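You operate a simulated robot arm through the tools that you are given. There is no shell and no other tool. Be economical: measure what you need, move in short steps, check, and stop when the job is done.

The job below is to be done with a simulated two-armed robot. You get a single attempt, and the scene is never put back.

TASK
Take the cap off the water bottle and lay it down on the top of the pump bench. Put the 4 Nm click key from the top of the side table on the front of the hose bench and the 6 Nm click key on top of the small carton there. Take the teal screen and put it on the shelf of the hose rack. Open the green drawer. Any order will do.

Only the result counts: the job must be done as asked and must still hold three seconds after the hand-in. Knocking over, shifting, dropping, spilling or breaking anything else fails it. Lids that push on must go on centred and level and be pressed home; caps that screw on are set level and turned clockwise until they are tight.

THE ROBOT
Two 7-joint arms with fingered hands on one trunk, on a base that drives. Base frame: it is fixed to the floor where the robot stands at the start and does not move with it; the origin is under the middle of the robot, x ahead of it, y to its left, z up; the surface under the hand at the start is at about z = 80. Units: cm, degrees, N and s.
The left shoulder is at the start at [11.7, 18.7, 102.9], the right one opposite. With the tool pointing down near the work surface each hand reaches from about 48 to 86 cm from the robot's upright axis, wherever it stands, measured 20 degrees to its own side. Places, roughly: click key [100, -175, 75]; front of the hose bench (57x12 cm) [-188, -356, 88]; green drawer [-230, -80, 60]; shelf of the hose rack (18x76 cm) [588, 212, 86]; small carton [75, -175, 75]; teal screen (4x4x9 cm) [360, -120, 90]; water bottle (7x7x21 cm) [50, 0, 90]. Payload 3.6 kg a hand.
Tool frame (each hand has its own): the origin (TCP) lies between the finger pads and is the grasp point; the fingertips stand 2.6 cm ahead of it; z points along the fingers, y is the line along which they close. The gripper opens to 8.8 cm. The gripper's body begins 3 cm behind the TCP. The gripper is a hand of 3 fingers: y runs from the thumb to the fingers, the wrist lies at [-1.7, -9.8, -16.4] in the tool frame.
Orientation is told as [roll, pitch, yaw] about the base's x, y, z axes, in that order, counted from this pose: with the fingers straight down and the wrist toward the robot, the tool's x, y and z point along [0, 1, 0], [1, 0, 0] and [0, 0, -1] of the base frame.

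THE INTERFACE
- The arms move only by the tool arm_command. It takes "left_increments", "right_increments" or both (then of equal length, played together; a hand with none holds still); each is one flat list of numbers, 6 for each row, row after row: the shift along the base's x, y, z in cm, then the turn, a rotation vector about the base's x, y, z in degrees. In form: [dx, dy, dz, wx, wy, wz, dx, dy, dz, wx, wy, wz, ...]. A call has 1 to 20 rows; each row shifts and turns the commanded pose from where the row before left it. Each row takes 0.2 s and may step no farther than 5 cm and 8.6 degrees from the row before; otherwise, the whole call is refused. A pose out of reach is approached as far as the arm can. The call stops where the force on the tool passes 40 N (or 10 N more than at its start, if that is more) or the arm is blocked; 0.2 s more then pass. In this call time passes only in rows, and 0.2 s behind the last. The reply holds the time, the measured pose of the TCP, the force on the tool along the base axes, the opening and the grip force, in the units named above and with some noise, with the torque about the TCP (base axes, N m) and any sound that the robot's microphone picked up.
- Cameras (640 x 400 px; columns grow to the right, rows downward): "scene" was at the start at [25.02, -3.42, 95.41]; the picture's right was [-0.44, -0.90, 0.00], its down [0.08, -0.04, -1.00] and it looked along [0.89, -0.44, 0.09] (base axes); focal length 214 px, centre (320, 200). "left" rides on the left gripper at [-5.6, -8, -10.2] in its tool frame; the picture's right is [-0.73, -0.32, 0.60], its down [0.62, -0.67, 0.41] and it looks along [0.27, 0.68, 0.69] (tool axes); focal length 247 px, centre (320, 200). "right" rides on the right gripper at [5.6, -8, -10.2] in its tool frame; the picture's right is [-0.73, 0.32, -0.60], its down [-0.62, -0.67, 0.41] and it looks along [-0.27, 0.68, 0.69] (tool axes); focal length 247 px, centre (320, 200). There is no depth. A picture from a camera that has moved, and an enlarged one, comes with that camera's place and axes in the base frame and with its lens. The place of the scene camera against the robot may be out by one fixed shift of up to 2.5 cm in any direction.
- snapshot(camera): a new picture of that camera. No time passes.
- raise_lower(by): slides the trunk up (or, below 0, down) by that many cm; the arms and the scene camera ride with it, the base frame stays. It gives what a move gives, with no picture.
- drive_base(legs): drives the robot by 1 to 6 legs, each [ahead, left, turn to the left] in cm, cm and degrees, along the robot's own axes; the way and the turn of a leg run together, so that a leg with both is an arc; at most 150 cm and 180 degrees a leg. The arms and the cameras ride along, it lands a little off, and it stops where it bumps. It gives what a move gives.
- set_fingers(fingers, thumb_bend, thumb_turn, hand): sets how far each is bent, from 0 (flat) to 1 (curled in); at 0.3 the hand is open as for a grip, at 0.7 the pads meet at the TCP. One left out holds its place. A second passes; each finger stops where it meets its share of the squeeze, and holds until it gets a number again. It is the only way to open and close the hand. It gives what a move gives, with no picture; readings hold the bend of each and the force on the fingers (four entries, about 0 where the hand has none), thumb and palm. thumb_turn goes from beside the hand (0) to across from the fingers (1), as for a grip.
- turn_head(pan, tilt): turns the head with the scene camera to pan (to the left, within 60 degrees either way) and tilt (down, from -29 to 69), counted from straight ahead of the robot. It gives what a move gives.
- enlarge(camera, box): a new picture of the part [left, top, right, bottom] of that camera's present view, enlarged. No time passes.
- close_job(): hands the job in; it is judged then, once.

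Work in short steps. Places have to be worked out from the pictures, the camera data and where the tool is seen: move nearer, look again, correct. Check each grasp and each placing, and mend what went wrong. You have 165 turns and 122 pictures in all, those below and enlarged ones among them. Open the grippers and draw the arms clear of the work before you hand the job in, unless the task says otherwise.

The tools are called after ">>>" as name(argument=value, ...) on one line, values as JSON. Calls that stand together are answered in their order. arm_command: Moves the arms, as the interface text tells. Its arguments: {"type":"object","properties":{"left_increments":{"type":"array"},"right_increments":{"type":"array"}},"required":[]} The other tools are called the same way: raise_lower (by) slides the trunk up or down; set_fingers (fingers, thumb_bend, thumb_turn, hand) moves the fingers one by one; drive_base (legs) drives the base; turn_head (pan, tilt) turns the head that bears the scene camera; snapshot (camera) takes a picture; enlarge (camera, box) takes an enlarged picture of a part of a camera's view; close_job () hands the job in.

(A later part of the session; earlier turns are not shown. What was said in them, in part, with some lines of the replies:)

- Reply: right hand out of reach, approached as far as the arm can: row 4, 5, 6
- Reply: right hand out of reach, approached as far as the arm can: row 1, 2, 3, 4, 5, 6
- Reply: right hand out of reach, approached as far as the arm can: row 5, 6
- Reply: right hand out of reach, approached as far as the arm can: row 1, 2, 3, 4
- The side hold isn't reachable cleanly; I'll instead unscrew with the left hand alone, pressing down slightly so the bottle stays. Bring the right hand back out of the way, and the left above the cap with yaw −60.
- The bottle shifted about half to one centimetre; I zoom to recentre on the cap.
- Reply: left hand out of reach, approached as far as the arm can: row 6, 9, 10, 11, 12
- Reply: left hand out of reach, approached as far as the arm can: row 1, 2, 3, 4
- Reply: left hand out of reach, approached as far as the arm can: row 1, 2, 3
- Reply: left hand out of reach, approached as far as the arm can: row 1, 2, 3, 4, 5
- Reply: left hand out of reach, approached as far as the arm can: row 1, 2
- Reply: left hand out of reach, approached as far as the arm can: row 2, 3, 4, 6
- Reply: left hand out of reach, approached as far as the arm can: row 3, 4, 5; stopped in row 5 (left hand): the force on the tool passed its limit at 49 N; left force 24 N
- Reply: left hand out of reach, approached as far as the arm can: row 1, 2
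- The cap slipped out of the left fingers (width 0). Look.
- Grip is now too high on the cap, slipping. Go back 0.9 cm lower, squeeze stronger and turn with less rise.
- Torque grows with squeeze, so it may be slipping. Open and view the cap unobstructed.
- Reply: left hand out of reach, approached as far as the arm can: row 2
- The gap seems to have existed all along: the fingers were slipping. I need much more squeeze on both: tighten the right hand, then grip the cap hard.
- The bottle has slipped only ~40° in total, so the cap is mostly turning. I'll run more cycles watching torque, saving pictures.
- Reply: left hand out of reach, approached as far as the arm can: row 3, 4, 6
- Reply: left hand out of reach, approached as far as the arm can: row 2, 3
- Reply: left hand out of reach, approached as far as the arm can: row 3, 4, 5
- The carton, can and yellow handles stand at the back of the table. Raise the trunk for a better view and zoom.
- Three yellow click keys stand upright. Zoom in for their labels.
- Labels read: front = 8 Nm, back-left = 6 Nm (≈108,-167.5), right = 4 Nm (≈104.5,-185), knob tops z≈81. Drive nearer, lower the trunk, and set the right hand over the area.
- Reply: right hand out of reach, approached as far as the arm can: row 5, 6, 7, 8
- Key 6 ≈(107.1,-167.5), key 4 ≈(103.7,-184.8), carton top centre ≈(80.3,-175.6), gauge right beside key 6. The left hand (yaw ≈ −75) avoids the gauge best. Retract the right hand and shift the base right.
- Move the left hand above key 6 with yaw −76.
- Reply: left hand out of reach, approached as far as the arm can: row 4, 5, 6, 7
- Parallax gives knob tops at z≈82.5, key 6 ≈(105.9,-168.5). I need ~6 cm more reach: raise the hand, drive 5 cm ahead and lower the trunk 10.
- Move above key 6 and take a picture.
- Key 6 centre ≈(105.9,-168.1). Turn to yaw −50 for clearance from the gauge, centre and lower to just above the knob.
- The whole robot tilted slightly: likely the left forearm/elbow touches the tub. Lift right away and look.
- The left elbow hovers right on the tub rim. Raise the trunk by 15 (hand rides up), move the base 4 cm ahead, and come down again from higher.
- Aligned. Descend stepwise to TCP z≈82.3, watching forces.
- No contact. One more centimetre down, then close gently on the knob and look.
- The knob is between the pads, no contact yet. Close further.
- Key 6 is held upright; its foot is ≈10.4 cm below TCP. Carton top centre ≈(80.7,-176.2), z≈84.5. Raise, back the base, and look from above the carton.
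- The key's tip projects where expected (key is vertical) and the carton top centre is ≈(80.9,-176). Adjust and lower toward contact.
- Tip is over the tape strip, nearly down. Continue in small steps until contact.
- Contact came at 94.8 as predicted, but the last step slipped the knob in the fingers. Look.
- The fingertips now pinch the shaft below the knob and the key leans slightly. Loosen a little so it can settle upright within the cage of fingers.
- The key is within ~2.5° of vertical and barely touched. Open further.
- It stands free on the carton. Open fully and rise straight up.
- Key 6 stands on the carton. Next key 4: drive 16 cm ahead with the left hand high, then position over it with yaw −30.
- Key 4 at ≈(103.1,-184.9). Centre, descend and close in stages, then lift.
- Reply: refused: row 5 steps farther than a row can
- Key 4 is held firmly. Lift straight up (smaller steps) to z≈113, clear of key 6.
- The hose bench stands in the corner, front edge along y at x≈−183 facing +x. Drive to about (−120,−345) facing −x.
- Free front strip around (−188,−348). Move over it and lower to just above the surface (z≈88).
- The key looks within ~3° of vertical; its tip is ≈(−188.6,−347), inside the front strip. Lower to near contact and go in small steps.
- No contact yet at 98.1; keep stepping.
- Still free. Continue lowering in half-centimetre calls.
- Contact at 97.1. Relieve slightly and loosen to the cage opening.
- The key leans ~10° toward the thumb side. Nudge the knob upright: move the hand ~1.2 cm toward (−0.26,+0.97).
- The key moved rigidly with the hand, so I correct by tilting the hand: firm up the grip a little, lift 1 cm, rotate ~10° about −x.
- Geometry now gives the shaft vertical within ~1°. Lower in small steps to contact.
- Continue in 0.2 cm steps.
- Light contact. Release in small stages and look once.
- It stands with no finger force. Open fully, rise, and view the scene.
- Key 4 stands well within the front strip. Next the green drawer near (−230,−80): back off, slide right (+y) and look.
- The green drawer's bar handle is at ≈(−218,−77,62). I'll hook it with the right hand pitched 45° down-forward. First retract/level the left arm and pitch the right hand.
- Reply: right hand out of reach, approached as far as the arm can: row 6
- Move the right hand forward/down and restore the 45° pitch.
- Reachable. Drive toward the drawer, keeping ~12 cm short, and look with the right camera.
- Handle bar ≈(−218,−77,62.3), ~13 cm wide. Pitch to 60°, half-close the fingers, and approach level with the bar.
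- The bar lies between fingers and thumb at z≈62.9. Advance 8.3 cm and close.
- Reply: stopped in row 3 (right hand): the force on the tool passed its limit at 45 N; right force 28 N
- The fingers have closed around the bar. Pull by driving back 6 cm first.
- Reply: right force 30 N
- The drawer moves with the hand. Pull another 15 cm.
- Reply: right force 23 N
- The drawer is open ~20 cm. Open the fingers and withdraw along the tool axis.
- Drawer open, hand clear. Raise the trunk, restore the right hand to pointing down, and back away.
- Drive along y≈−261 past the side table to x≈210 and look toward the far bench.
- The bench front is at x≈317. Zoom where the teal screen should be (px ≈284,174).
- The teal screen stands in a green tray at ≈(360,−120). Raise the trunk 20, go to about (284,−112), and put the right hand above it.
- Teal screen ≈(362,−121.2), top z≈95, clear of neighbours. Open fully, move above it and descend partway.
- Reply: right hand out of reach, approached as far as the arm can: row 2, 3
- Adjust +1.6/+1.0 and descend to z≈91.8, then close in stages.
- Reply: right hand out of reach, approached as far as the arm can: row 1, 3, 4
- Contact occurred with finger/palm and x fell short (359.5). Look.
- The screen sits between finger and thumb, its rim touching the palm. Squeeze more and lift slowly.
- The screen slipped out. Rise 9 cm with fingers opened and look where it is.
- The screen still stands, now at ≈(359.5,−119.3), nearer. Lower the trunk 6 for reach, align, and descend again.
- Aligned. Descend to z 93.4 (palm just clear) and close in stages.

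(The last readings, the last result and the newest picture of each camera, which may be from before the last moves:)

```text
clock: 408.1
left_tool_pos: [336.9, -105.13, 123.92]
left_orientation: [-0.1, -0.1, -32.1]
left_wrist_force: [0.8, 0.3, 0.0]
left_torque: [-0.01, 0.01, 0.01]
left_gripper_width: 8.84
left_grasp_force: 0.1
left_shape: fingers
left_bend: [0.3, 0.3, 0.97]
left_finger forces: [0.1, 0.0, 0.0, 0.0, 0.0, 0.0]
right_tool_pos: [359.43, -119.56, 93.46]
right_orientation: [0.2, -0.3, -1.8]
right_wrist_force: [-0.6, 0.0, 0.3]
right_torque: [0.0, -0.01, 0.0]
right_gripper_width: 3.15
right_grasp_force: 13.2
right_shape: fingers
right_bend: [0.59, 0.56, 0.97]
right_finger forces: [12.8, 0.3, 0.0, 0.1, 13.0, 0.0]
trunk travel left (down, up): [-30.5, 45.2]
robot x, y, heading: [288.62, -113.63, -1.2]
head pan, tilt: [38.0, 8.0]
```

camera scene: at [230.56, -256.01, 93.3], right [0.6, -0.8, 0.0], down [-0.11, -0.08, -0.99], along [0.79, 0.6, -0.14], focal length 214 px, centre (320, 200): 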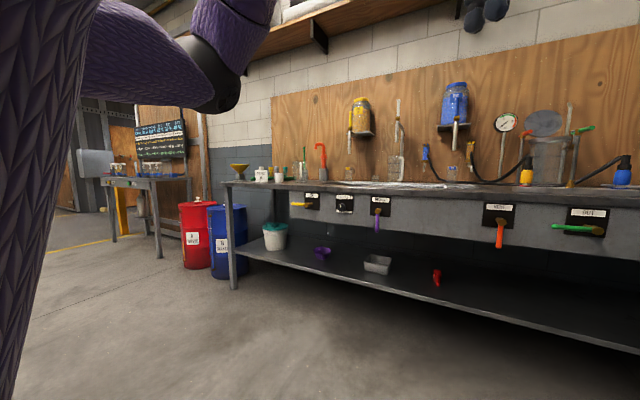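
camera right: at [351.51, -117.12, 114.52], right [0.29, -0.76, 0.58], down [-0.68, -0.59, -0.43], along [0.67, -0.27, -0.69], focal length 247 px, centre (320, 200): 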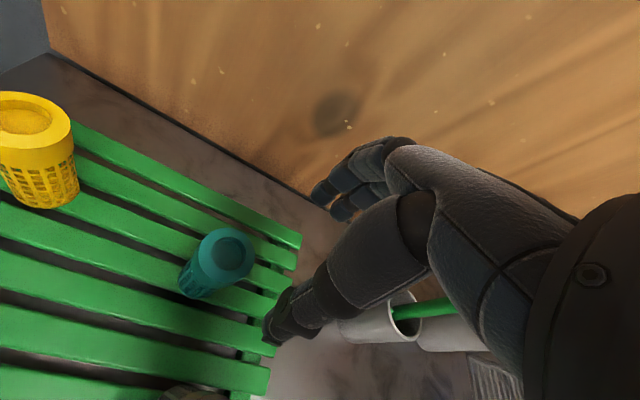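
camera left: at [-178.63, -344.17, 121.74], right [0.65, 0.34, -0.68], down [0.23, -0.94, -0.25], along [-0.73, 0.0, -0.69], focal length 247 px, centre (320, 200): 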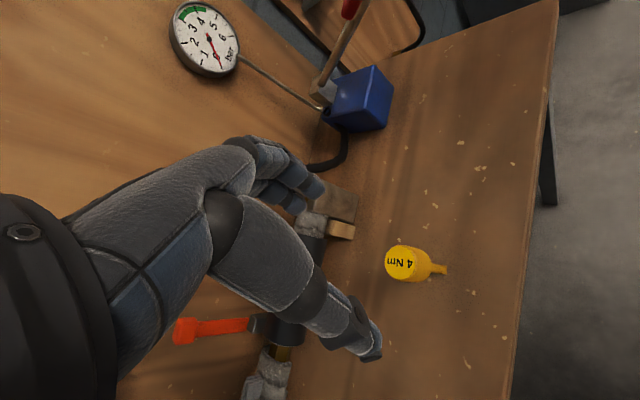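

Balanced 13 N grip at ~3.5 cm. Firm up slightly and lift.

>>> set_fingers(hand="right", fingers=0.68, thumb_bend=0.68)

>>> arm_command(right_increments=[0, 0, 0.5, 0, 0, 0, 0, 0, 1, 0, 0, 0, 0, 0, 2, 0, 0, 0, -0.5, 0, 3, 0, 0, 0, -1, 0, 4, 0, 0, 0, -1, 0, 4, 0, 0, 0, -1, 0, 4, 0, 0, 0])

```text
clock: 409.1
left_tool_pos: [336.76, -105.15, 123.88]
left_orientation: [0.0, -0.1, -32.0]
left_wrist_force: [0.8, -0.9, 1.2]
left_torque: [0.0, -0.01, 0.01]
left_gripper_width: 8.82
left_grasp_force: 0.1
left_shape: fingers
left_bend: [0.3, 0.3, 0.97]
left_finger forces: [0.0, 0.0, 0.0, 0.1, 0.0, 0.0]
right_tool_pos: [359.38, -119.44, 93.46]
right_orientation: [0.1, -0.2, -1.7]
right_wrist_force: [-0.3, 0.4, 0.1]
right_torque: [-0.02, 0.02, 0.02]
right_gripper_width: 3.09
right_grasp_force: 17.1
right_shape: fingers
right_bend: [0.61, 0.57, 0.97]
right_finger forces: [16.4, 0.3, 0.0, 0.0, 17.1, 0.0]
trunk travel left (down, up): [-30.5, 45.2]
robot x, y, heading: [288.66, -113.79, -1.4]
head pan, tilt: [38.0, 8.0]
```

```text
clock: 410.7
left_tool_pos: [336.83, -105.12, 123.89]
left_orientation: [0.0, -0.1, -32.1]
left_wrist_force: [0.2, -0.3, 0.3]
left_torque: [-0.02, -0.01, -0.02]
left_gripper_width: 8.82
left_grasp_force: 0.1
left_shape: fingers
left_bend: [0.3, 0.3, 0.97]
left_finger forces: [0.0, 0.0, 0.1, 0.1, 0.1, 0.0]
right_tool_pos: [355.83, -118.99, 112.08]
right_orientation: [0.2, -0.4, -1.8]
right_wrist_force: [-0.1, 0.2, -0.1]
right_torque: [-0.02, -0.01, 0.01]
right_gripper_width: 3.06
right_grasp_force: 15.8
right_shape: fingers
right_bend: [0.61, 0.57, 0.97]
right_finger forces: [15.8, 0.3, 0.0, 0.0, 16.3, 0.1]
trunk travel left (down, up): [-30.5, 45.2]
robot x, y, heading: [288.77, -113.88, -1.3]
head pan, tilt: [38.0, 8.0]
```

The screen is held. Now head for the hose rack at (588,212): back out, slide left to y≈215 and take a look ahead.

>>> raise_lower(by=7)

>>> drive_base(legs=[[-85, 0, 1.3], [0, 150, 0], [0, 150, 0], [0, 25, 0]])

>>> turn_head(pan=0, tilt=5)

>>> snapshot(camera="scene")

```text
clock: 411.8
left_tool_pos: [336.93, -105.15, 130.89]
left_orientation: [-0.1, 0.0, -32.1]
left_wrist_force: [0.5, -0.6, -0.4]
left_torque: [0.0, 0.02, 0.01]
left_gripper_width: 8.83
left_grasp_force: 0.1
left_shape: fingers
left_bend: [0.3, 0.3, 0.97]
left_finger forces: [0.0, 0.1, 0.0, 0.1, 0.0, 0.0]
right_tool_pos: [356.04, -119.43, 118.76]
right_orientation: [0.0, -0.3, -1.8]
right_wrist_force: [0.8, -0.1, -0.2]
right_torque: [0.0, 0.02, 0.0]
right_gripper_width: 3.08
right_grasp_force: 15.8
right_shape: fingers
right_bend: [0.61, 0.57, 0.97]
right_finger forces: [15.8, 0.3, 0.0, 0.0, 16.1, 0.1]
trunk travel left (down, up): [-37.5, 38.2]
robot x, y, heading: [288.59, -113.85, -1.4]
head pan, tilt: [38.0, 8.0]
```

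```text
clock: 431.8
left_tool_pos: [247.43, 222.23, 130.93]
left_orientation: [-0.1, -0.1, -30.5]
left_wrist_force: [0.7, 0.2, 0.1]
left_torque: [0.0, 0.01, 0.0]
left_gripper_width: 8.79
left_grasp_force: 0.1
left_shape: fingers
left_bend: [0.3, 0.3, 0.97]
left_finger forces: [0.0, 0.0, 0.0, 0.0, 0.0, 0.0]
right_tool_pos: [266.77, 208.56, 118.89]
right_orientation: [0.0, -0.3, -0.3]
right_wrist_force: [-0.1, -0.7, -1.2]
right_torque: [-0.04, 0.02, 0.01]
right_gripper_width: 3.08
right_grasp_force: 15.9
right_shape: fingers
right_bend: [0.61, 0.57, 0.97]
right_finger forces: [15.8, 0.3, 0.0, 0.0, 16.2, 0.0]
trunk travel left (down, up): [-37.5, 38.2]
robot x, y, heading: [199.24, 212.1, 0.1]
head pan, tilt: [38.0, 8.0]
```

```text
clock: 432.9
left_tool_pos: [247.44, 222.11, 131.01]
left_orientation: [0.0, -0.2, -30.6]
left_wrist_force: [0.1, -0.1, -0.8]
left_torque: [0.02, 0.02, 0.03]
left_gripper_width: 8.81
left_grasp_force: 0.1
left_shape: fingers
left_bend: [0.3, 0.3, 0.97]
left_finger forces: [0.0, 0.0, 0.1, 0.0, 0.0, 0.0]
right_tool_pos: [266.82, 208.53, 118.98]
right_orientation: [0.1, -0.3, -0.3]
right_wrist_force: [0.7, 0.3, -1.1]
right_torque: [0.01, -0.02, 0.01]
right_gripper_width: 3.05
right_grasp_force: 15.9
right_shape: fingers
right_bend: [0.61, 0.57, 0.97]
right_finger forces: [15.7, 0.2, 0.0, 0.1, 16.2, 0.0]
trunk travel left (down, up): [-37.5, 38.2]
robot x, y, heading: [199.29, 211.91, 0.2]
head pan, tilt: [0.0, 5.0]
```

```text
3 pictures are left
camera scene: at [222.21, 212.65, 115.55], right [0.0, -1.0, 0.0], down [-0.09, 0.0, -1.0], along [1.0, 0.0, -0.09], focal length 214 px, centre (320, 200)
```

scene: 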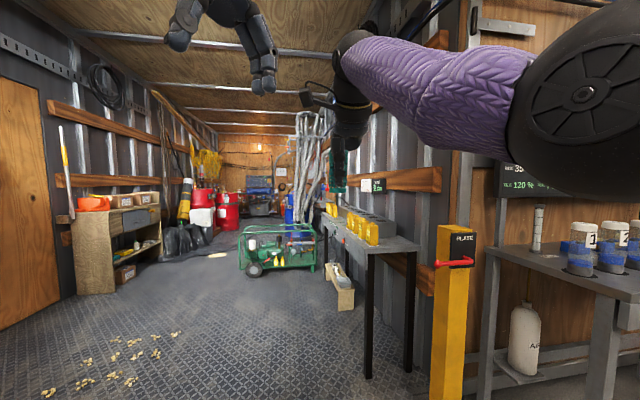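

Inside is a corridor: generator in the middle, table along the right, hanging hoses behind. Zoom toward the hose rack.

>>> enlarge(camera="scene", box=[225, 110, 385, 280])

```text
2.35 times, centred on (305, 195) of scene
camera zoom: at [222.21, 212.65, 115.55], right [0.0, -1.0, 0.0], down [-0.09, 0.0, -1.0], along [1.0, 0.0, -0.09], focal length 505 px, centre (355, 212)
```

zoom: 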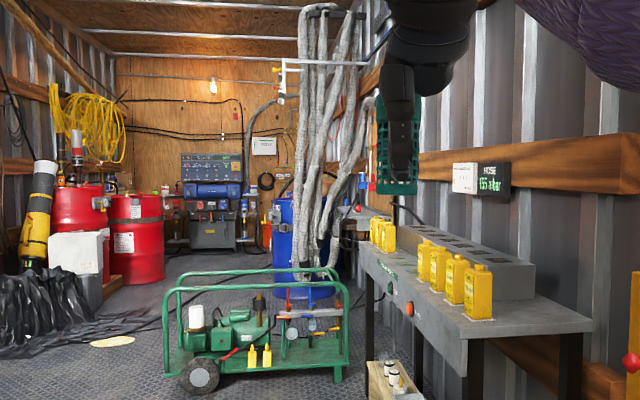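

The shelf lies along the right wall beyond the table (front edge y≈221), behind the generator. I'll pass left of the generator along y≈346 and come back facing −y.

>>> drive_base(legs=[[0, 134, -0.2], [150, 0, 0], [100, 0, 0]])

```text
clock: 451.4
left_tool_pos: [493.16, 363.82, 131.0]
left_orientation: [-0.2, -0.1, -28.8]
left_wrist_force: [0.3, 0.1, -0.2]
left_torque: [0.0, -0.01, 0.01]
left_gripper_width: 8.81
left_grasp_force: 0.1
left_shape: fingers
left_bend: [0.3, 0.3, 0.97]
left_finger forces: [0.0, 0.0, 0.0, 0.0, 0.0, 0.0]
right_tool_pos: [513.17, 350.84, 118.89]
right_orientation: [0.1, -0.3, 1.6]
right_wrist_force: [0.2, -0.4, -0.5]
right_torque: [-0.02, 0.03, 0.04]
right_gripper_width: 3.05
right_grasp_force: 16.3
right_shape: fingers
right_bend: [0.61, 0.57, 0.97]
right_finger forces: [15.7, 0.3, 0.1, 0.1, 16.2, 0.0]
trunk travel left (down, up): [-37.5, 38.2]
robot x, y, heading: [445.31, 352.21, 2.3]
head pan, tilt: [0.0, 5.0]
```

Correct the heading and continue past the generator at y≈353.

>>> drive_base(legs=[[0, 1, -2.3], [70, 0, 0]])

>>> drive_base(legs=[[75, 0, 0]])

```text
clock: 455.6
left_tool_pos: [564.28, 362.02, 130.82]
left_orientation: [0.0, -0.1, -31.6]
left_wrist_force: [-0.7, -0.1, 0.5]
left_torque: [-0.03, -0.03, -0.01]
left_gripper_width: 8.82
left_grasp_force: 0.0
left_shape: fingers
left_bend: [0.3, 0.3, 0.97]
left_finger forces: [0.1, 0.0, 0.0, 0.0, 0.0, 0.0]
right_tool_pos: [583.4, 348.02, 118.83]
right_orientation: [0.1, -0.3, -1.3]
right_wrist_force: [0.0, -0.7, 0.6]
right_torque: [0.01, 0.01, -0.02]
right_gripper_width: 3.05
right_grasp_force: 15.9
right_shape: fingers
right_bend: [0.61, 0.57, 0.97]
right_finger forces: [15.6, 0.3, 0.0, 0.1, 16.0, 0.0]
trunk travel left (down, up): [-37.5, 38.2]
robot x, y, heading: [515.56, 352.84, -0.6]
head pan, tilt: [0.0, 5.0]
```

```text
clock: 459.6
left_tool_pos: [638.24, 361.53, 130.93]
left_orientation: [-0.1, -0.1, -31.2]
left_wrist_force: [-0.1, -0.6, -0.3]
left_torque: [-0.01, 0.01, -0.01]
left_gripper_width: 8.81
left_grasp_force: 0.0
left_shape: fingers
left_bend: [0.3, 0.3, 0.97]
left_finger forces: [0.0, 0.1, 0.1, 0.0, 0.0, 0.1]
right_tool_pos: [657.45, 347.51, 118.81]
right_orientation: [0.1, -0.3, -0.9]
right_wrist_force: [0.2, -0.7, 0.1]
right_torque: [0.03, -0.02, 0.01]
right_gripper_width: 3.03
right_grasp_force: 15.8
right_shape: fingers
right_bend: [0.61, 0.57, 0.97]
right_finger forces: [15.6, 0.2, 0.0, 0.1, 16.1, 0.0]
trunk travel left (down, up): [-37.5, 38.2]
robot x, y, heading: [589.94, 351.76, -0.5]
head pan, tilt: [0.0, 5.0]
```

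Passed the generator. Turn right to face the shelf and move up, then look.

>>> drive_base(legs=[[0, 0, -100], [45, 0, 0]])

>>> turn_head(pan=-6, tilt=25)

>>> snapshot(camera="scene")

```text
clock: 466.7
left_tool_pos: [580.07, 257.47, 130.86]
left_orientation: [-0.1, -0.1, -132.8]
left_wrist_force: [-0.1, 0.0, 0.3]
left_torque: [0.0, 0.02, 0.02]
left_gripper_width: 8.81
left_grasp_force: 0.1
left_shape: fingers
left_bend: [0.3, 0.3, 0.97]
left_finger forces: [0.0, 0.0, 0.1, 0.0, 0.0, 0.1]
right_tool_pos: [562.51, 241.38, 118.87]
right_orientation: [0.1, -0.3, -102.5]
right_wrist_force: [-0.1, 0.0, 0.1]
right_torque: [-0.04, -0.04, -0.02]
right_gripper_width: 3.03
right_grasp_force: 13.5
right_shape: fingers
right_bend: [0.61, 0.57, 0.97]
right_finger forces: [13.9, 0.1, 0.0, 0.1, 13.9, 0.0]
trunk travel left (down, up): [-37.5, 38.2]
robot x, y, heading: [580.51, 306.69, -102.0]
head pan, tilt: [0.0, 5.0]
```

```text
clock: 467.5
left_tool_pos: [580.11, 257.62, 130.99]
left_orientation: [0.0, -0.1, -132.9]
left_wrist_force: [0.6, 0.6, 0.4]
left_torque: [0.0, 0.01, 0.01]
left_gripper_width: 8.81
left_grasp_force: 0.0
left_shape: fingers
left_bend: [0.3, 0.3, 0.97]
left_finger forces: [0.1, 0.0, 0.0, 0.1, 0.0, 0.1]
right_tool_pos: [562.5, 241.53, 118.95]
right_orientation: [0.1, -0.3, -102.5]
right_wrist_force: [0.2, 0.0, -1.0]
right_torque: [0.0, 0.01, 0.0]
right_gripper_width: 2.99
right_grasp_force: 14.7
right_shape: fingers
right_bend: [0.61, 0.57, 0.97]
right_finger forces: [13.8, 0.2, 0.0, 0.1, 13.9, 0.0]
trunk travel left (down, up): [-37.5, 38.2]
robot x, y, heading: [580.19, 306.66, -102.0]
head pan, tilt: [-6.0, 25.0]
```

```text
1 pictures are left
camera scene: at [573.55, 284.0, 112.31], right [-0.95, 0.31, 0.0], down [0.13, 0.4, -0.91], along [-0.28, -0.86, -0.42], focal length 214 px, centre (320, 200)
```

scene: 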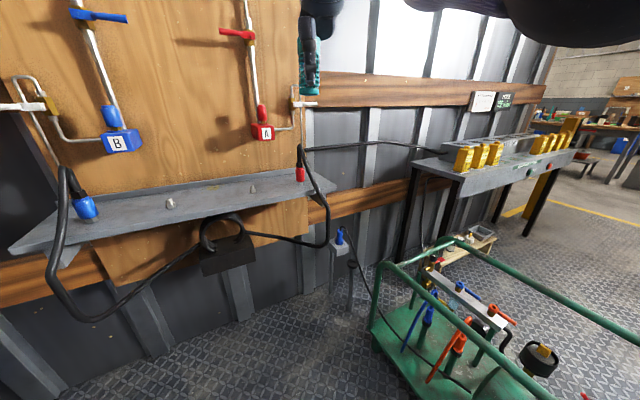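

Clear view: shelf free between the two studs; target ≈(586,213). Straighten to −90° and position so the hand is over it.

>>> drive_base(legs=[[0, 0, 12], [20, 9.5, 0]])

>>> raise_lower(by=-8)

```text
clock: 470.0
left_tool_pos: [599.92, 238.07, 130.91]
left_orientation: [0.0, -0.1, -120.6]
left_wrist_force: [-0.2, -0.5, 0.2]
left_torque: [0.03, 0.02, -0.04]
left_gripper_width: 8.81
left_grasp_force: 0.1
left_shape: fingers
left_bend: [0.3, 0.3, 0.97]
left_finger forces: [0.0, 0.0, 0.0, 0.1, 0.0, 0.0]
right_tool_pos: [586.13, 218.78, 118.83]
right_orientation: [0.1, -0.2, -90.3]
right_wrist_force: [0.5, -0.2, 0.0]
right_torque: [0.04, 0.01, 0.06]
right_gripper_width: 2.99
right_grasp_force: 14.7
right_shape: fingers
right_bend: [0.61, 0.57, 0.97]
right_finger forces: [13.7, 0.2, 0.0, 0.0, 13.8, 0.1]
trunk travel left (down, up): [-37.5, 38.2]
robot x, y, heading: [589.78, 286.53, -89.8]
head pan, tilt: [-6.0, 25.0]
```

```text
clock: 471.1
left_tool_pos: [599.78, 238.31, 123.02]
left_orientation: [0.0, -0.3, -120.7]
left_wrist_force: [0.1, 1.0, 0.1]
left_torque: [-0.01, 0.01, 0.02]
left_gripper_width: 8.81
left_grasp_force: 0.0
left_shape: fingers
left_bend: [0.3, 0.3, 0.97]
left_finger forces: [0.0, 0.0, 0.1, 0.1, 0.1, 0.0]
right_tool_pos: [586.17, 218.88, 111.06]
right_orientation: [0.0, -0.4, -90.3]
right_wrist_force: [-0.8, 0.2, 0.1]
right_torque: [0.01, -0.02, -0.02]
right_gripper_width: 3.01
right_grasp_force: 14.4
right_shape: fingers
right_bend: [0.61, 0.57, 0.97]
right_finger forces: [13.6, 0.2, 0.0, 0.0, 13.7, 0.0]
trunk travel left (down, up): [-29.5, 46.2]
robot x, y, heading: [589.74, 286.38, -89.9]
head pan, tilt: [-6.0, 25.0]
```

Move back over the shelf centre (y≈213.5) and lower toward z≈95.

>>> arm_command(right_increments=[0, -2, -1, 0, 0, 0, 0, -2, -2, 0, 0, 0, 0, -1.4, -3, 0, 0, 0, 0, 0, -3, 0, 0, 0, 0, 0, -3, 0, 0, 0, 0, 0, -3, 0, 0, 0])

>>> arm_command(right_increments=[0, 0, -0.4, 0, 0, 0, 0, 0, -0.4, 0, 0, 0])

>>> arm_command(right_increments=[0, 0, -0.3, 0, 0, 0, 0, 0, -0.3, 0, 0, 0])

```text
clock: 472.5
left_tool_pos: [599.92, 238.17, 122.91]
left_orientation: [-0.1, -0.1, -120.6]
left_wrist_force: [0.1, 0.3, -0.5]
left_torque: [0.0, -0.04, 0.01]
left_gripper_width: 8.81
left_grasp_force: 0.1
left_shape: fingers
left_bend: [0.3, 0.3, 0.97]
left_finger forces: [0.1, 0.0, 0.1, 0.0, 0.1, 0.0]
right_tool_pos: [586.15, 213.46, 95.82]
right_orientation: [0.1, -0.3, -90.4]
right_wrist_force: [0.2, 0.5, 0.0]
right_torque: [0.03, 0.03, -0.02]
right_gripper_width: 2.95
right_grasp_force: 13.6
right_shape: fingers
right_bend: [0.61, 0.58, 0.97]
right_finger forces: [13.5, 0.2, 0.0, 0.0, 13.3, 0.0]
trunk travel left (down, up): [-29.5, 46.2]
robot x, y, heading: [589.58, 286.6, -89.6]
head pan, tilt: [-6.0, 25.0]
```

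```text
clock: 473.1
left_tool_pos: [599.8, 238.31, 122.86]
left_orientation: [0.0, -0.1, -120.7]
left_wrist_force: [0.0, 0.1, 0.3]
left_torque: [0.01, -0.03, 0.02]
left_gripper_width: 8.83
left_grasp_force: 0.1
left_shape: fingers
left_bend: [0.3, 0.3, 0.97]
left_finger forces: [0.0, 0.0, 0.1, 0.1, 0.0, 0.1]
right_tool_pos: [586.07, 213.49, 95.18]
right_orientation: [0.1, -0.3, -90.3]
right_wrist_force: [-0.2, 0.1, -0.6]
right_torque: [-0.03, -0.03, -0.01]
right_gripper_width: 2.95
right_grasp_force: 13.0
right_shape: fingers
right_bend: [0.61, 0.58, 0.97]
right_finger forces: [13.5, 0.3, 0.1, 0.0, 13.3, 0.1]
trunk travel left (down, up): [-29.5, 46.2]
robot x, y, heading: [589.95, 286.78, -90.1]
head pan, tilt: [-6.0, 25.0]
```

```text
clock: 473.7
left_tool_pos: [599.73, 238.31, 122.97]
left_orientation: [0.0, -0.1, -120.7]
left_wrist_force: [-0.5, -0.1, -0.5]
left_torque: [-0.01, 0.01, 0.01]
left_gripper_width: 8.83
left_grasp_force: 0.1
left_shape: fingers
left_bend: [0.3, 0.3, 0.97]
left_finger forces: [0.1, 0.0, 0.0, 0.0, 0.0, 0.1]
right_tool_pos: [585.95, 213.59, 94.56]
right_orientation: [0.2, -0.3, -90.3]
right_wrist_force: [-0.1, -0.5, -0.6]
right_torque: [-0.01, -0.01, -0.01]
right_gripper_width: 2.98
right_grasp_force: 13.0
right_shape: fingers
right_bend: [0.61, 0.58, 0.97]
right_finger forces: [13.3, 0.2, 0.1, 0.0, 13.3, 0.0]
trunk travel left (down, up): [-29.5, 46.2]
robot x, y, heading: [589.67, 286.39, -90.0]
head pan, tilt: [-6.0, 25.0]
```

Continue with 0.25 cm steps until contact.

>>> arm_command(right_increments=[0, 0, -0.25, 0, 0, 0, 0, 0, -0.25, 0, 0, 0])

>>> arm_command(right_increments=[0, 0, -0.25, 0, 0, 0])

>>> arm_command(right_increments=[0, 0, -0.25, 0, 0, 0])

>>> arm_command(right_increments=[0, 0, -0.25, 0, 0, 0])

```text
clock: 474.3
left_tool_pos: [599.78, 238.28, 122.88]
left_orientation: [0.0, -0.1, -120.6]
left_wrist_force: [-0.1, 0.5, 0.1]
left_torque: [0.01, -0.02, 0.0]
left_gripper_width: 8.8
left_grasp_force: 0.0
left_shape: fingers
left_bend: [0.3, 0.3, 0.97]
left_finger forces: [0.0, 0.0, 0.0, 0.0, 0.1, 0.1]
right_tool_pos: [586.15, 213.41, 94.06]
right_orientation: [0.1, -0.3, -90.2]
right_wrist_force: [0.4, 0.8, -0.8]
right_torque: [0.0, 0.01, 0.02]
right_gripper_width: 2.98
right_grasp_force: 13.3
right_shape: fingers
right_bend: [0.61, 0.58, 0.97]
right_finger forces: [13.4, 0.1, 0.0, 0.0, 13.3, 0.0]
trunk travel left (down, up): [-29.5, 46.2]
robot x, y, heading: [589.93, 286.43, -89.8]
head pan, tilt: [-6.0, 25.0]
```

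```text
clock: 474.7
left_tool_pos: [599.76, 238.3, 122.9]
left_orientation: [0.0, -0.1, -120.7]
left_wrist_force: [0.3, 0.0, -0.6]
left_torque: [-0.01, -0.02, 0.01]
left_gripper_width: 8.81
left_grasp_force: 0.1
left_shape: fingers
left_bend: [0.3, 0.3, 0.97]
left_finger forces: [0.1, 0.0, 0.1, 0.1, 0.0, 0.0]
right_tool_pos: [586.05, 213.38, 93.76]
right_orientation: [0.1, -0.2, -90.3]
right_wrist_force: [0.1, 0.4, -1.1]
right_torque: [0.02, -0.01, 0.01]
right_gripper_width: 3.0
right_grasp_force: 14.2
right_shape: fingers
right_bend: [0.61, 0.58, 0.97]
right_finger forces: [13.5, 0.2, 0.0, 0.0, 13.3, 0.0]
trunk travel left (down, up): [-29.5, 46.2]
robot x, y, heading: [590.07, 286.21, -90.1]
head pan, tilt: [-6.0, 25.0]
```

```text
clock: 475.1
left_tool_pos: [599.91, 238.34, 122.89]
left_orientation: [0.0, -0.1, -120.6]
left_wrist_force: [0.1, 0.2, -0.7]
left_torque: [0.0, -0.01, -0.01]
left_gripper_width: 8.82
left_grasp_force: 0.0
left_shape: fingers
left_bend: [0.3, 0.3, 0.97]
left_finger forces: [0.0, 0.0, 0.1, 0.1, 0.0, 0.0]
right_tool_pos: [586.04, 213.37, 93.65]
right_orientation: [0.1, -0.3, -90.3]
right_wrist_force: [-0.4, -0.8, -0.6]
right_torque: [-0.06, 0.04, 0.01]
right_gripper_width: 2.98
right_grasp_force: 13.4
right_shape: fingers
right_bend: [0.61, 0.58, 0.97]
right_finger forces: [13.4, 0.3, 0.0, 0.0, 13.3, 0.0]
trunk travel left (down, up): [-29.5, 46.2]
robot x, y, heading: [589.99, 286.29, -89.4]
head pan, tilt: [-6.0, 25.0]
```

```text
clock: 475.5
left_tool_pos: [599.79, 238.22, 122.87]
left_orientation: [-0.1, -0.1, -120.6]
left_wrist_force: [0.7, -0.1, 0.7]
left_torque: [-0.03, 0.01, 0.03]
left_gripper_width: 8.82
left_grasp_force: 0.1
left_shape: fingers
left_bend: [0.3, 0.3, 0.97]
left_finger forces: [0.0, 0.0, 0.0, 0.0, 0.1, 0.1]
right_tool_pos: [585.97, 213.47, 93.3]
right_orientation: [0.1, -0.3, -90.3]
right_wrist_force: [0.1, -0.2, -0.9]
right_torque: [-0.01, 0.01, -0.01]
right_gripper_width: 3.01
right_grasp_force: 13.5
right_shape: fingers
right_bend: [0.61, 0.58, 0.97]
right_finger forces: [13.4, 0.3, 0.0, 0.1, 13.3, 0.1]
trunk travel left (down, up): [-29.5, 46.2]
robot x, y, heading: [589.95, 286.45, -89.9]
head pan, tilt: [-6.0, 25.0]
```

Keep stepping down.

>>> arm_command(right_increments=[0, 0, -0.25, 0, 0, 0])

>>> arm_command(right_increments=[0, 0, -0.25, 0, 0, 0])

>>> arm_command(right_increments=[0, 0, -0.25, 0, 0, 0])

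>>> arm_command(right_increments=[0, 0, -0.25, 0, 0, 0])

```text
clock: 475.9
left_tool_pos: [599.78, 238.27, 122.94]
left_orientation: [-0.1, -0.2, -120.5]
left_wrist_force: [0.5, -0.5, -0.3]
left_torque: [0.0, -0.03, -0.02]
left_gripper_width: 8.84
left_grasp_force: 0.0
left_shape: fingers
left_bend: [0.3, 0.3, 0.97]
left_finger forces: [0.0, 0.1, 0.0, 0.0, 0.0, 0.0]
right_tool_pos: [586.11, 213.48, 93.04]
right_orientation: [0.0, -0.2, -90.2]
right_wrist_force: [0.0, -0.4, -0.4]
right_torque: [0.02, -0.01, 0.01]
right_gripper_width: 2.97
right_grasp_force: 13.5
right_shape: fingers
right_bend: [0.61, 0.58, 0.97]
right_finger forces: [13.3, 0.3, 0.0, 0.0, 13.2, 0.0]
trunk travel left (down, up): [-29.5, 46.2]
robot x, y, heading: [589.9, 286.74, -89.6]
head pan, tilt: [-6.0, 25.0]
```

```text
clock: 476.3
left_tool_pos: [599.83, 238.2, 122.92]
left_orientation: [0.0, -0.1, -120.6]
left_wrist_force: [-0.1, 0.8, 0.1]
left_torque: [0.0, 0.01, 0.01]
left_gripper_width: 8.81
left_grasp_force: 0.1
left_shape: fingers
left_bend: [0.3, 0.3, 0.97]
left_finger forces: [0.1, 0.0, 0.0, 0.0, 0.0, 0.0]
right_tool_pos: [586.03, 213.57, 92.84]
right_orientation: [0.1, -0.3, -90.3]
right_wrist_force: [0.9, -0.3, -1.5]
right_torque: [0.02, -0.01, 0.0]
right_gripper_width: 2.98
right_grasp_force: 13.4
right_shape: fingers
right_bend: [0.61, 0.58, 0.97]
right_finger forces: [13.3, 0.2, 0.0, 0.0, 13.3, 0.0]
trunk travel left (down, up): [-29.5, 46.2]
robot x, y, heading: [589.7, 286.3, -89.8]
head pan, tilt: [-6.0, 25.0]
```

```text
clock: 476.7
left_tool_pos: [599.8, 238.24, 122.94]
left_orientation: [-0.1, -0.1, -120.6]
left_wrist_force: [-0.4, -0.1, 0.5]
left_torque: [-0.04, 0.02, 0.02]
left_gripper_width: 8.84
left_grasp_force: 0.1
left_shape: fingers
left_bend: [0.3, 0.3, 0.97]
left_finger forces: [0.0, 0.1, 0.0, 0.0, 0.0, 0.1]
right_tool_pos: [585.99, 213.45, 92.51]
right_orientation: [0.2, -0.3, -90.3]
right_wrist_force: [1.0, -0.3, -1.2]
right_torque: [-0.02, -0.02, 0.01]
right_gripper_width: 2.99
right_grasp_force: 13.9
right_shape: fingers
right_bend: [0.61, 0.58, 0.97]
right_finger forces: [13.3, 0.2, 0.0, 0.0, 13.2, 0.0]
trunk travel left (down, up): [-29.5, 46.2]
robot x, y, heading: [589.42, 286.5, -89.8]
head pan, tilt: [-6.0, 25.0]
```

```text
clock: 477.1
left_tool_pos: [599.78, 238.27, 122.95]
left_orientation: [0.0, -0.2, -120.6]
left_wrist_force: [-0.5, 0.2, 0.3]
left_torque: [-0.02, -0.04, 0.0]
left_gripper_width: 8.83
left_grasp_force: 0.1
left_shape: fingers
left_bend: [0.3, 0.3, 0.97]
left_finger forces: [0.0, 0.1, 0.1, 0.1, 0.0, 0.1]
right_tool_pos: [586.06, 213.5, 92.35]
right_orientation: [0.1, -0.2, -90.4]
right_wrist_force: [0.5, 0.0, -1.3]
right_torque: [0.02, -0.01, 0.0]
right_gripper_width: 3.01
right_grasp_force: 13.2
right_shape: fingers
right_bend: [0.61, 0.58, 0.97]
right_finger forces: [13.3, 0.2, 0.1, 0.1, 13.3, 0.1]
trunk travel left (down, up): [-29.5, 46.2]
robot x, y, heading: [589.73, 286.39, -89.9]
head pan, tilt: [-6.0, 25.0]
```

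No contact yet at 92.3; continue.

>>> arm_command(right_increments=[0, 0, -0.25, 0, 0, 0])

>>> arm_command(right_increments=[0, 0, -0.25, 0, 0, 0])

>>> arm_command(right_increments=[0, 0, -0.25, 0, 0, 0])

>>> arm_command(right_increments=[0, 0, -0.25, 0, 0, 0])

```text
clock: 477.5
left_tool_pos: [599.89, 238.23, 123.02]
left_orientation: [-0.1, 0.0, -120.6]
left_wrist_force: [0.3, -0.5, 0.3]
left_torque: [0.02, 0.05, -0.03]
left_gripper_width: 8.82
left_grasp_force: 0.0
left_shape: fingers
left_bend: [0.3, 0.3, 0.97]
left_finger forces: [0.0, 0.0, 0.0, 0.1, 0.0, 0.0]
right_tool_pos: [586.17, 213.49, 91.94]
right_orientation: [0.1, -0.3, -90.4]
right_wrist_force: [-0.1, 1.0, -0.3]
right_torque: [0.01, -0.02, 0.02]
right_gripper_width: 2.95
right_grasp_force: 13.2
right_shape: fingers
right_bend: [0.61, 0.58, 0.97]
right_finger forces: [13.4, 0.2, 0.0, 0.0, 13.3, 0.0]
trunk travel left (down, up): [-29.5, 46.2]
robot x, y, heading: [589.9, 286.63, -90.0]
head pan, tilt: [-6.0, 25.0]
```

```text
clock: 477.9
left_tool_pos: [599.75, 238.3, 122.95]
left_orientation: [0.0, -0.1, -120.6]
left_wrist_force: [-0.7, 0.3, 1.8]
left_torque: [0.0, 0.04, 0.01]
left_gripper_width: 8.82
left_grasp_force: 0.0
left_shape: fingers
left_bend: [0.3, 0.3, 0.97]
left_finger forces: [0.0, 0.1, 0.0, 0.0, 0.0, 0.0]
right_tool_pos: [585.97, 213.41, 91.77]
right_orientation: [0.2, -0.3, -90.4]
right_wrist_force: [-0.2, -0.2, -0.4]
right_torque: [0.02, -0.01, -0.05]
right_gripper_width: 2.97
right_grasp_force: 13.4
right_shape: fingers
right_bend: [0.61, 0.58, 0.97]
right_finger forces: [13.4, 0.3, 0.0, 0.0, 13.3, 0.1]
trunk travel left (down, up): [-29.5, 46.2]
robot x, y, heading: [589.65, 286.76, -89.8]
head pan, tilt: [-6.0, 25.0]
```

```text
clock: 478.3
left_tool_pos: [599.67, 238.26, 123.08]
left_orientation: [-0.1, -0.2, -120.6]
left_wrist_force: [0.3, 0.1, 0.7]
left_torque: [0.02, 0.02, 0.02]
left_gripper_width: 8.83
left_grasp_force: 0.1
left_shape: fingers
left_bend: [0.3, 0.3, 0.97]
left_finger forces: [0.0, 0.1, 0.0, 0.1, 0.0, 0.0]
right_tool_pos: [586.17, 213.43, 91.58]
right_orientation: [0.1, -0.3, -90.3]
right_wrist_force: [-0.1, 0.0, -0.8]
right_torque: [-0.01, 0.01, 0.0]
right_gripper_width: 2.99
right_grasp_force: 13.2
right_shape: fingers
right_bend: [0.61, 0.58, 0.97]
right_finger forces: [13.3, 0.2, 0.0, 0.1, 13.3, 0.1]
trunk travel left (down, up): [-29.5, 46.2]
robot x, y, heading: [589.8, 286.4, -89.8]
head pan, tilt: [-6.0, 25.0]
```

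```text
clock: 478.7
left_tool_pos: [599.7, 238.16, 122.91]
left_orientation: [0.0, -0.1, -120.6]
left_wrist_force: [-0.4, -0.5, -0.7]
left_torque: [-0.02, 0.0, -0.01]
left_gripper_width: 8.8
left_grasp_force: 0.0
left_shape: fingers
left_bend: [0.3, 0.3, 0.97]
left_finger forces: [0.1, 0.0, 0.1, 0.0, 0.1, 0.0]
right_tool_pos: [586.09, 213.48, 91.34]
right_orientation: [0.1, -0.3, -90.3]
right_wrist_force: [-1.0, -0.1, -0.4]
right_torque: [-0.01, 0.01, 0.04]
right_gripper_width: 2.98
right_grasp_force: 13.6
right_shape: fingers
right_bend: [0.61, 0.58, 0.97]
right_finger forces: [13.3, 0.3, 0.1, 0.1, 13.2, 0.1]
trunk travel left (down, up): [-29.5, 46.2]
robot x, y, heading: [589.88, 286.39, -89.7]
head pan, tilt: [-6.0, 25.0]
```

Use the last picture now to see the screen relative to the shelf.

>>> snapshot(camera="right")

```text
0 pictures are left
camera right: at [591.78, 221.33, 101.35], right [-0.74, -0.31, 0.6], down [-0.62, 0.67, -0.42], along [-0.27, -0.68, -0.68], focal length 247 px, centre (320, 200)
```

right: 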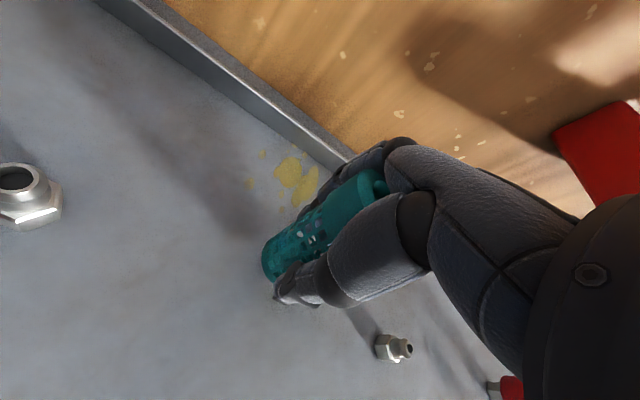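

The screen hangs upright above the free shelf area, near contact. Continue stepping down, watching force.

>>> arm_command(right_increments=[0, 0.4, -0.25, 0, 0, 0])

>>> arm_command(right_increments=[0, 0, -0.25, 0, 0, 0])

>>> arm_command(right_increments=[0, 0, -0.25, 0, 0, 0])

>>> arm_command(right_increments=[0, 0, -0.25, 0, 0, 0])

```text
clock: 479.1
left_tool_pos: [599.77, 238.23, 122.88]
left_orientation: [0.0, -0.1, -120.6]
left_wrist_force: [-0.1, 0.0, 0.3]
left_torque: [0.03, 0.04, 0.0]
left_gripper_width: 8.82
left_grasp_force: 0.1
left_shape: fingers
left_bend: [0.3, 0.3, 0.97]
left_finger forces: [0.1, 0.0, 0.1, 0.0, 0.0, 0.0]
right_tool_pos: [586.06, 213.82, 91.06]
right_orientation: [0.1, -0.3, -90.3]
right_wrist_force: [0.2, 0.5, -0.6]
right_torque: [0.0, -0.01, 0.0]
right_gripper_width: 2.98
right_grasp_force: 13.2
right_shape: fingers
right_bend: [0.61, 0.58, 0.97]
right_finger forces: [13.3, 0.2, 0.0, 0.1, 13.3, 0.0]
trunk travel left (down, up): [-29.5, 46.2]
robot x, y, heading: [590.0, 286.76, -89.8]
head pan, tilt: [-6.0, 25.0]
```

```text
clock: 479.5
left_tool_pos: [599.93, 238.21, 122.9]
left_orientation: [0.0, -0.2, -120.7]
left_wrist_force: [0.0, 0.3, 0.1]
left_torque: [0.03, 0.01, 0.01]
left_gripper_width: 8.82
left_grasp_force: 0.1
left_shape: fingers
left_bend: [0.3, 0.3, 0.97]
left_finger forces: [0.0, 0.1, 0.1, 0.1, 0.0, 0.0]
right_tool_pos: [586.09, 213.85, 90.79]
right_orientation: [0.0, -0.4, -90.3]
right_wrist_force: [0.0, -0.1, 0.3]
right_torque: [-0.01, 0.02, 0.0]
right_gripper_width: 2.98
right_grasp_force: 13.5
right_shape: fingers
right_bend: [0.61, 0.58, 0.97]
right_finger forces: [13.3, 0.1, 0.1, 0.0, 13.3, 0.0]
trunk travel left (down, up): [-29.5, 46.2]
robot x, y, heading: [589.87, 286.43, -89.7]
head pan, tilt: [-6.0, 25.0]
```

```text
clock: 479.9
left_tool_pos: [599.79, 238.25, 122.76]
left_orientation: [-0.1, -0.2, -120.6]
left_wrist_force: [0.9, 0.1, -0.4]
left_torque: [-0.01, 0.0, 0.0]
left_gripper_width: 8.82
left_grasp_force: 0.1
left_shape: fingers
left_bend: [0.3, 0.3, 0.97]
left_finger forces: [0.0, 0.0, 0.0, 0.0, 0.0, 0.0]
right_tool_pos: [586.08, 213.8, 90.51]
right_orientation: [0.0, -0.3, -90.3]
right_wrist_force: [0.2, -0.3, -0.7]
right_torque: [-0.01, 0.0, 0.01]
right_gripper_width: 2.98
right_grasp_force: 13.1
right_shape: fingers
right_bend: [0.61, 0.58, 0.97]
right_finger forces: [13.3, 0.2, 0.0, 0.1, 13.3, 0.0]
trunk travel left (down, up): [-29.5, 46.2]
robot x, y, heading: [589.76, 286.38, -89.7]
head pan, tilt: [-6.0, 25.0]
```

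```text
clock: 480.3
left_tool_pos: [599.85, 238.32, 122.9]
left_orientation: [0.1, -0.1, -120.6]
left_wrist_force: [-0.7, -0.9, 0.4]
left_torque: [-0.01, -0.01, 0.02]
left_gripper_width: 8.8
left_grasp_force: 0.2
left_shape: fingers
left_bend: [0.3, 0.3, 0.97]
left_finger forces: [0.1, 0.0, 0.0, 0.0, 0.0, 0.0]
right_tool_pos: [586.05, 213.92, 90.28]
right_orientation: [0.1, -0.4, -90.3]
right_wrist_force: [0.7, -0.5, -1.1]
right_torque: [0.02, 0.0, 0.0]
right_gripper_width: 2.97
right_grasp_force: 13.3
right_shape: fingers
right_bend: [0.61, 0.58, 0.97]
right_finger forces: [13.2, 0.2, 0.1, 0.0, 13.4, 0.1]
trunk travel left (down, up): [-29.5, 46.2]
robot x, y, heading: [589.91, 286.53, -90.1]
head pan, tilt: [-6.0, 25.0]
```

Continue down further in 0.25 cm steps.

>>> arm_command(right_increments=[0, 0, -0.25, 0, 0, 0])

>>> arm_command(right_increments=[0, 0, -0.25, 0, 0, 0])

>>> arm_command(right_increments=[0, 0, -0.25, 0, 0, 0])

>>> arm_command(right_increments=[0, 0, -0.25, 0, 0, 0])

```text
clock: 480.7
left_tool_pos: [599.94, 238.23, 122.98]
left_orientation: [0.0, -0.1, -120.6]
left_wrist_force: [-0.4, -0.3, 0.3]
left_torque: [0.05, 0.03, -0.02]
left_gripper_width: 8.81
left_grasp_force: 0.0
left_shape: fingers
left_bend: [0.3, 0.3, 0.97]
left_finger forces: [0.0, 0.1, 0.1, 0.0, 0.1, 0.0]
right_tool_pos: [586.13, 213.81, 90.14]
right_orientation: [0.1, -0.5, -90.3]
right_wrist_force: [0.3, 0.0, 5.2]
right_torque: [-0.02, 0.01, 0.03]
right_gripper_width: 2.96
right_grasp_force: 13.9
right_shape: fingers
right_bend: [0.61, 0.58, 0.97]
right_finger forces: [13.4, 0.2, 0.0, 0.0, 14.8, 0.1]
trunk travel left (down, up): [-29.5, 46.2]
robot x, y, heading: [589.83, 286.51, -89.8]
head pan, tilt: [-6.0, 25.0]
```

```text
clock: 481.1
left_tool_pos: [599.78, 238.45, 123.09]
left_orientation: [0.0, -0.2, -120.7]
left_wrist_force: [-0.4, 0.7, -0.2]
left_torque: [0.02, -0.02, -0.01]
left_gripper_width: 8.83
left_grasp_force: 0.1
left_shape: fingers
left_bend: [0.3, 0.3, 0.97]
left_finger forces: [0.0, 0.1, 0.0, 0.0, 0.0, 0.0]
right_tool_pos: [586.03, 213.92, 90.13]
right_orientation: [0.3, -0.7, -90.4]
right_wrist_force: [-0.6, 1.4, 11.7]
right_torque: [-0.11, 0.01, -0.04]
right_gripper_width: 2.95
right_grasp_force: 15.0
right_shape: fingers
right_bend: [0.61, 0.58, 0.97]
right_finger forces: [14.1, 0.4, 0.0, 0.0, 16.6, 0.0]
trunk travel left (down, up): [-29.5, 46.2]
robot x, y, heading: [589.64, 286.47, -89.6]
head pan, tilt: [-6.0, 25.0]
```

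```text
clock: 481.5
left_tool_pos: [599.93, 238.54, 123.06]
left_orientation: [0.0, -0.2, -120.7]
left_wrist_force: [0.4, -0.5, 0.7]
left_torque: [-0.03, 0.0, 0.02]
left_gripper_width: 8.82
left_grasp_force: 0.0
left_shape: fingers
left_bend: [0.3, 0.3, 0.97]
left_finger forces: [0.0, 0.0, 0.1, 0.0, 0.0, 0.1]
right_tool_pos: [586.3, 213.8, 90.09]
right_orientation: [0.1, -1.0, -90.3]
right_wrist_force: [-0.7, 2.8, 22.3]
right_torque: [-0.23, 0.0, 0.0]
right_gripper_width: 2.94
right_grasp_force: 18.0
right_shape: fingers
right_bend: [0.61, 0.58, 0.98]
right_finger forces: [15.3, 0.6, 0.0, 0.0, 19.3, 0.0]
trunk travel left (down, up): [-29.5, 46.2]
robot x, y, heading: [589.67, 286.46, -89.9]
head pan, tilt: [-6.0, 25.0]
```

```text
clock: 481.9
left_tool_pos: [599.7, 238.69, 123.1]
left_orientation: [0.0, -0.3, -120.8]
left_wrist_force: [0.3, -0.5, 0.0]
left_torque: [-0.04, 0.02, 0.02]
left_gripper_width: 8.8
left_grasp_force: 0.0
left_shape: fingers
left_bend: [0.3, 0.3, 0.97]
left_finger forces: [0.0, 0.1, 0.0, 0.0, 0.1, 0.0]
right_tool_pos: [586.23, 213.93, 89.97]
right_orientation: [0.2, -1.1, -90.3]
right_wrist_force: [-0.7, 4.6, 28.4]
right_torque: [-0.24, 0.0, 0.0]
right_gripper_width: 2.96
right_grasp_force: 19.2
right_shape: fingers
right_bend: [0.61, 0.58, 0.98]
right_finger forces: [15.6, 0.6, 0.1, 0.1, 22.1, 0.3]
trunk travel left (down, up): [-29.5, 46.2]
robot x, y, heading: [589.9, 286.37, -89.9]
head pan, tilt: [-6.0, 25.0]
```

Firm contact at 90.1 – it stands on the shelf. Relieve the pressure and open in stages.

>>> arm_command(right_increments=[0, 0, 0.4, 0, 0, 0, 0, 0, 0.3, 0, 0, 0])

>>> set_fingers(hand="right", fingers=0.58, thumb_bend=0.55)

>>> set_fingers(hand="right", fingers=0.5, thumb_bend=0.48)

>>> set_fingers(hand="right", fingers=0.38, thumb_bend=0.36)

```text
clock: 482.5
left_tool_pos: [599.97, 238.33, 123.03]
left_orientation: [0.0, -0.3, -120.6]
left_wrist_force: [0.1, -0.2, 0.0]
left_torque: [0.03, 0.02, 0.0]
left_gripper_width: 8.8
left_grasp_force: 0.1
left_shape: fingers
left_bend: [0.3, 0.3, 0.97]
left_finger forces: [0.1, 0.1, 0.0, 0.1, 0.1, 0.1]
right_tool_pos: [586.14, 213.86, 90.06]
right_orientation: [0.1, -0.5, -90.4]
right_wrist_force: [1.6, -0.7, 14.6]
right_torque: [-0.27, -0.08, -0.01]
right_gripper_width: 2.97
right_grasp_force: 17.1
right_shape: fingers
right_bend: [0.61, 0.59, 0.97]
right_finger forces: [17.7, 0.5, 0.0, 0.0, 16.8, 0.0]
trunk travel left (down, up): [-29.5, 46.2]
robot x, y, heading: [589.67, 286.5, -89.7]
head pan, tilt: [-6.0, 25.0]
```

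```text
clock: 483.5
left_tool_pos: [599.87, 238.41, 122.99]
left_orientation: [0.0, -0.2, -120.7]
left_wrist_force: [-0.2, -0.1, 0.1]
left_torque: [0.02, 0.01, -0.01]
left_gripper_width: 8.81
left_grasp_force: 0.0
left_shape: fingers
left_bend: [0.3, 0.3, 0.97]
left_finger forces: [0.0, 0.0, 0.0, 0.0, 0.0, 0.0]
right_tool_pos: [586.05, 213.96, 90.05]
right_orientation: [0.2, -0.4, -90.3]
right_wrist_force: [2.2, 1.4, 11.0]
right_torque: [-0.08, -0.04, 0.04]
right_gripper_width: 3.41
right_grasp_force: 7.5
right_shape: fingers
right_bend: [0.57, 0.54, 0.97]
right_finger forces: [6.1, 0.4, 0.1, 0.0, 7.7, 0.4]
trunk travel left (down, up): [-29.5, 46.2]
robot x, y, heading: [589.83, 286.82, -89.7]
head pan, tilt: [-6.0, 25.0]
```

```text
clock: 484.5
left_tool_pos: [599.78, 238.31, 122.94]
left_orientation: [0.0, -0.1, -120.6]
left_wrist_force: [-0.3, -0.7, -0.8]
left_torque: [0.0, -0.01, 0.02]
left_gripper_width: 8.8
left_grasp_force: 0.0
left_shape: fingers
left_bend: [0.3, 0.3, 0.97]
left_finger forces: [0.0, 0.1, 0.1, 0.1, 0.0, 0.0]
right_tool_pos: [586.06, 213.91, 90.02]
right_orientation: [0.1, -0.3, -90.3]
right_wrist_force: [0.7, 1.3, 6.8]
right_torque: [-0.09, -0.01, 0.04]
right_gripper_width: 4.7
right_grasp_force: 4.4
right_shape: fingers
right_bend: [0.5, 0.48, 0.97]
right_finger forces: [3.4, 0.4, 0.0, 0.0, 3.7, 1.1]
trunk travel left (down, up): [-29.5, 46.2]
robot x, y, heading: [589.75, 286.33, -90.0]
head pan, tilt: [-6.0, 25.0]
```

```text
clock: 485.5
left_tool_pos: [599.85, 238.38, 122.93]
left_orientation: [0.0, -0.1, -120.5]
left_wrist_force: [0.8, 0.1, 0.3]
left_torque: [-0.02, -0.01, 0.0]
left_gripper_width: 8.82
left_grasp_force: 0.1
left_shape: fingers
left_bend: [0.3, 0.3, 0.97]
left_finger forces: [0.0, 0.0, 0.0, 0.0, 0.0, 0.1]
right_tool_pos: [586.09, 213.73, 90.07]
right_orientation: [0.1, -0.3, -90.3]
right_wrist_force: [1.0, 0.7, 3.7]
right_torque: [-0.09, 0.02, 0.03]
right_gripper_width: 7.3
right_grasp_force: 2.3
right_shape: fingers
right_bend: [0.38, 0.36, 0.97]
right_finger forces: [1.6, 0.3, 0.0, 0.0, 1.1, 1.5]
trunk travel left (down, up): [-29.5, 46.2]
robot x, y, heading: [589.99, 286.11, -89.9]
head pan, tilt: [-6.0, 25.0]
```

Slight residual contact (palm on rim). Raise slowly and watch the forces vanish.

>>> arm_command(right_increments=[0, 0, 0.4, 0, 0, 0, 0, 0, 0.4, 0, 0, 0])

>>> set_fingers(hand="right", fingers=0.3, thumb_bend=0.28)

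>>> arm_command(right_increments=[0, 0, 0.5, 0, 0, 0, 0, 0, 0.5, 0, 0, 0])

```text
clock: 486.1
left_tool_pos: [599.86, 238.21, 122.89]
left_orientation: [0.0, 0.0, -120.8]
left_wrist_force: [-0.3, -0.4, 0.0]
left_torque: [0.02, -0.01, -0.04]
left_gripper_width: 8.81
left_grasp_force: 0.1
left_shape: fingers
left_bend: [0.3, 0.3, 0.97]
left_finger forces: [0.0, 0.1, 0.0, 0.0, 0.0, 0.0]
right_tool_pos: [585.98, 213.93, 90.73]
right_orientation: [0.1, -0.2, -90.3]
right_wrist_force: [0.3, 0.3, 0.2]
right_torque: [0.03, 0.03, 0.01]
right_gripper_width: 7.3
right_grasp_force: 0.1
right_shape: fingers
right_bend: [0.38, 0.36, 0.97]
right_finger forces: [0.0, 0.1, 0.1, 0.0, 0.2, 0.0]
trunk travel left (down, up): [-29.5, 46.2]
robot x, y, heading: [589.92, 286.4, -89.9]
head pan, tilt: [-6.0, 25.0]
```

```text
clock: 487.1
left_tool_pos: [599.86, 238.28, 122.9]
left_orientation: [0.0, 0.0, -120.6]
left_wrist_force: [-0.2, -0.6, 0.7]
left_torque: [0.0, 0.03, 0.02]
left_gripper_width: 8.83
left_grasp_force: 0.0
left_shape: fingers
left_bend: [0.3, 0.3, 0.97]
left_finger forces: [0.0, 0.1, 0.0, 0.0, 0.0, 0.0]
right_tool_pos: [585.94, 213.89, 90.78]
right_orientation: [0.0, -0.3, -90.3]
right_wrist_force: [0.6, -1.4, 0.1]
right_torque: [-0.02, 0.01, 0.0]
right_gripper_width: 8.9
right_grasp_force: 0.1
right_shape: fingers
right_bend: [0.3, 0.28, 0.97]
right_finger forces: [0.0, 0.0, 0.0, 0.0, 0.1, 0.0]
trunk travel left (down, up): [-29.5, 46.2]
robot x, y, heading: [589.59, 286.3, -89.8]
head pan, tilt: [-6.0, 25.0]
```

```text
clock: 487.7
left_tool_pos: [599.8, 238.15, 122.91]
left_orientation: [0.0, -0.1, -120.7]
left_wrist_force: [-0.3, 0.0, -0.1]
left_torque: [-0.01, 0.04, 0.0]
left_gripper_width: 8.82
left_grasp_force: 0.1
left_shape: fingers
left_bend: [0.3, 0.3, 0.97]
left_finger forces: [0.1, 0.0, 0.0, 0.1, 0.1, 0.0]
right_tool_pos: [586.11, 213.85, 91.81]
right_orientation: [0.1, -0.2, -90.3]
right_wrist_force: [0.3, -0.3, -0.1]
right_torque: [0.0, 0.01, 0.02]
right_gripper_width: 8.95
right_grasp_force: 0.1
right_shape: fingers
right_bend: [0.3, 0.28, 0.97]
right_finger forces: [0.0, 0.0, 0.1, 0.1, 0.0, 0.1]
trunk travel left (down, up): [-29.5, 46.2]
robot x, y, heading: [589.86, 286.3, -89.7]
head pan, tilt: [-6.0, 25.0]
```

All forces are zero. Lift straight up, then back the robot off a little.

>>> arm_command(right_increments=[0, 0, 1, 0, 0, 0, 0, 0, 2, 0, 0, 0, 0, 0, 3, 0, 0, 0, 0, 0, 3, 0, 0, 0, 0, 0, 4, 0, 0, 0, 0, 0, 4, 0, 0, 0])

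>>> drive_base(legs=[[-18, 0, 0]])

```text
clock: 489.1
left_tool_pos: [599.88, 238.41, 123.06]
left_orientation: [0.0, -0.1, -120.6]
left_wrist_force: [-1.1, 0.9, 0.1]
left_torque: [-0.01, -0.01, -0.02]
left_gripper_width: 8.83
left_grasp_force: 0.2
left_shape: fingers
left_bend: [0.3, 0.3, 0.97]
left_finger forces: [0.0, 0.1, 0.0, 0.1, 0.0, 0.0]
right_tool_pos: [586.02, 214.05, 108.86]
right_orientation: [0.1, -0.3, -90.3]
right_wrist_force: [-0.7, 0.3, -0.6]
right_torque: [0.01, 0.0, -0.02]
right_gripper_width: 8.96
right_grasp_force: 0.1
right_shape: fingers
right_bend: [0.3, 0.28, 0.97]
right_finger forces: [0.0, 0.1, 0.0, 0.0, 0.1, 0.0]
trunk travel left (down, up): [-29.5, 46.2]
robot x, y, heading: [589.89, 286.75, -89.9]
head pan, tilt: [-6.0, 25.0]
```

```text
clock: 490.6
left_tool_pos: [599.73, 256.54, 123.0]
left_orientation: [0.0, 0.0, -120.6]
left_wrist_force: [0.3, 0.6, 0.1]
left_torque: [-0.05, -0.01, 0.03]
left_gripper_width: 8.81
left_grasp_force: 0.0
left_shape: fingers
left_bend: [0.3, 0.3, 0.97]
left_finger forces: [0.1, 0.1, 0.0, 0.0, 0.0, 0.0]
right_tool_pos: [585.87, 232.15, 108.99]
right_orientation: [0.0, -0.4, -90.3]
right_wrist_force: [0.2, -0.3, 0.2]
right_torque: [-0.05, 0.0, -0.01]
right_gripper_width: 8.94
right_grasp_force: 0.0
right_shape: fingers
right_bend: [0.3, 0.28, 0.97]
right_finger forces: [0.1, 0.1, 0.0, 0.0, 0.0, 0.0]
trunk travel left (down, up): [-29.5, 46.2]
robot x, y, heading: [589.48, 304.43, -90.0]
head pan, tilt: [-6.0, 25.0]
```

Everything is placed, both hands are open and clear. I hand in the job.

>>> close_job()

```text
The job is handed in.
```

I handed the job in with all the parts done, but I had no pictures left to check that the teal screen is still standing on the hose rack shelf. I judged that one only from the contact forces: firm contact with the shelf, then none after I let go.

- **Cap:** It is off the water bottle and lies on the bench with the water pump, which I took to be the pump bench. Unscrewing it moved the bottle about 1–2 cm and tilted it briefly, but it stands upright.
- **4 Nm click key:** It stands on the front of the hose bench.
- **6 Nm click key:** It stands on the small carton on the side table. I read "there" as the side table, because that is where the carton is.
- **Teal screen:** The first grasp slipped and moved it a few centimetres in its tray. The second grasp held, and I set it on the shelf between the two studs.
- **Green drawer:** It is open about 20 cm.

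The left arm briefly touched the grey tub on the side table. It did not seem to move in the next picture.
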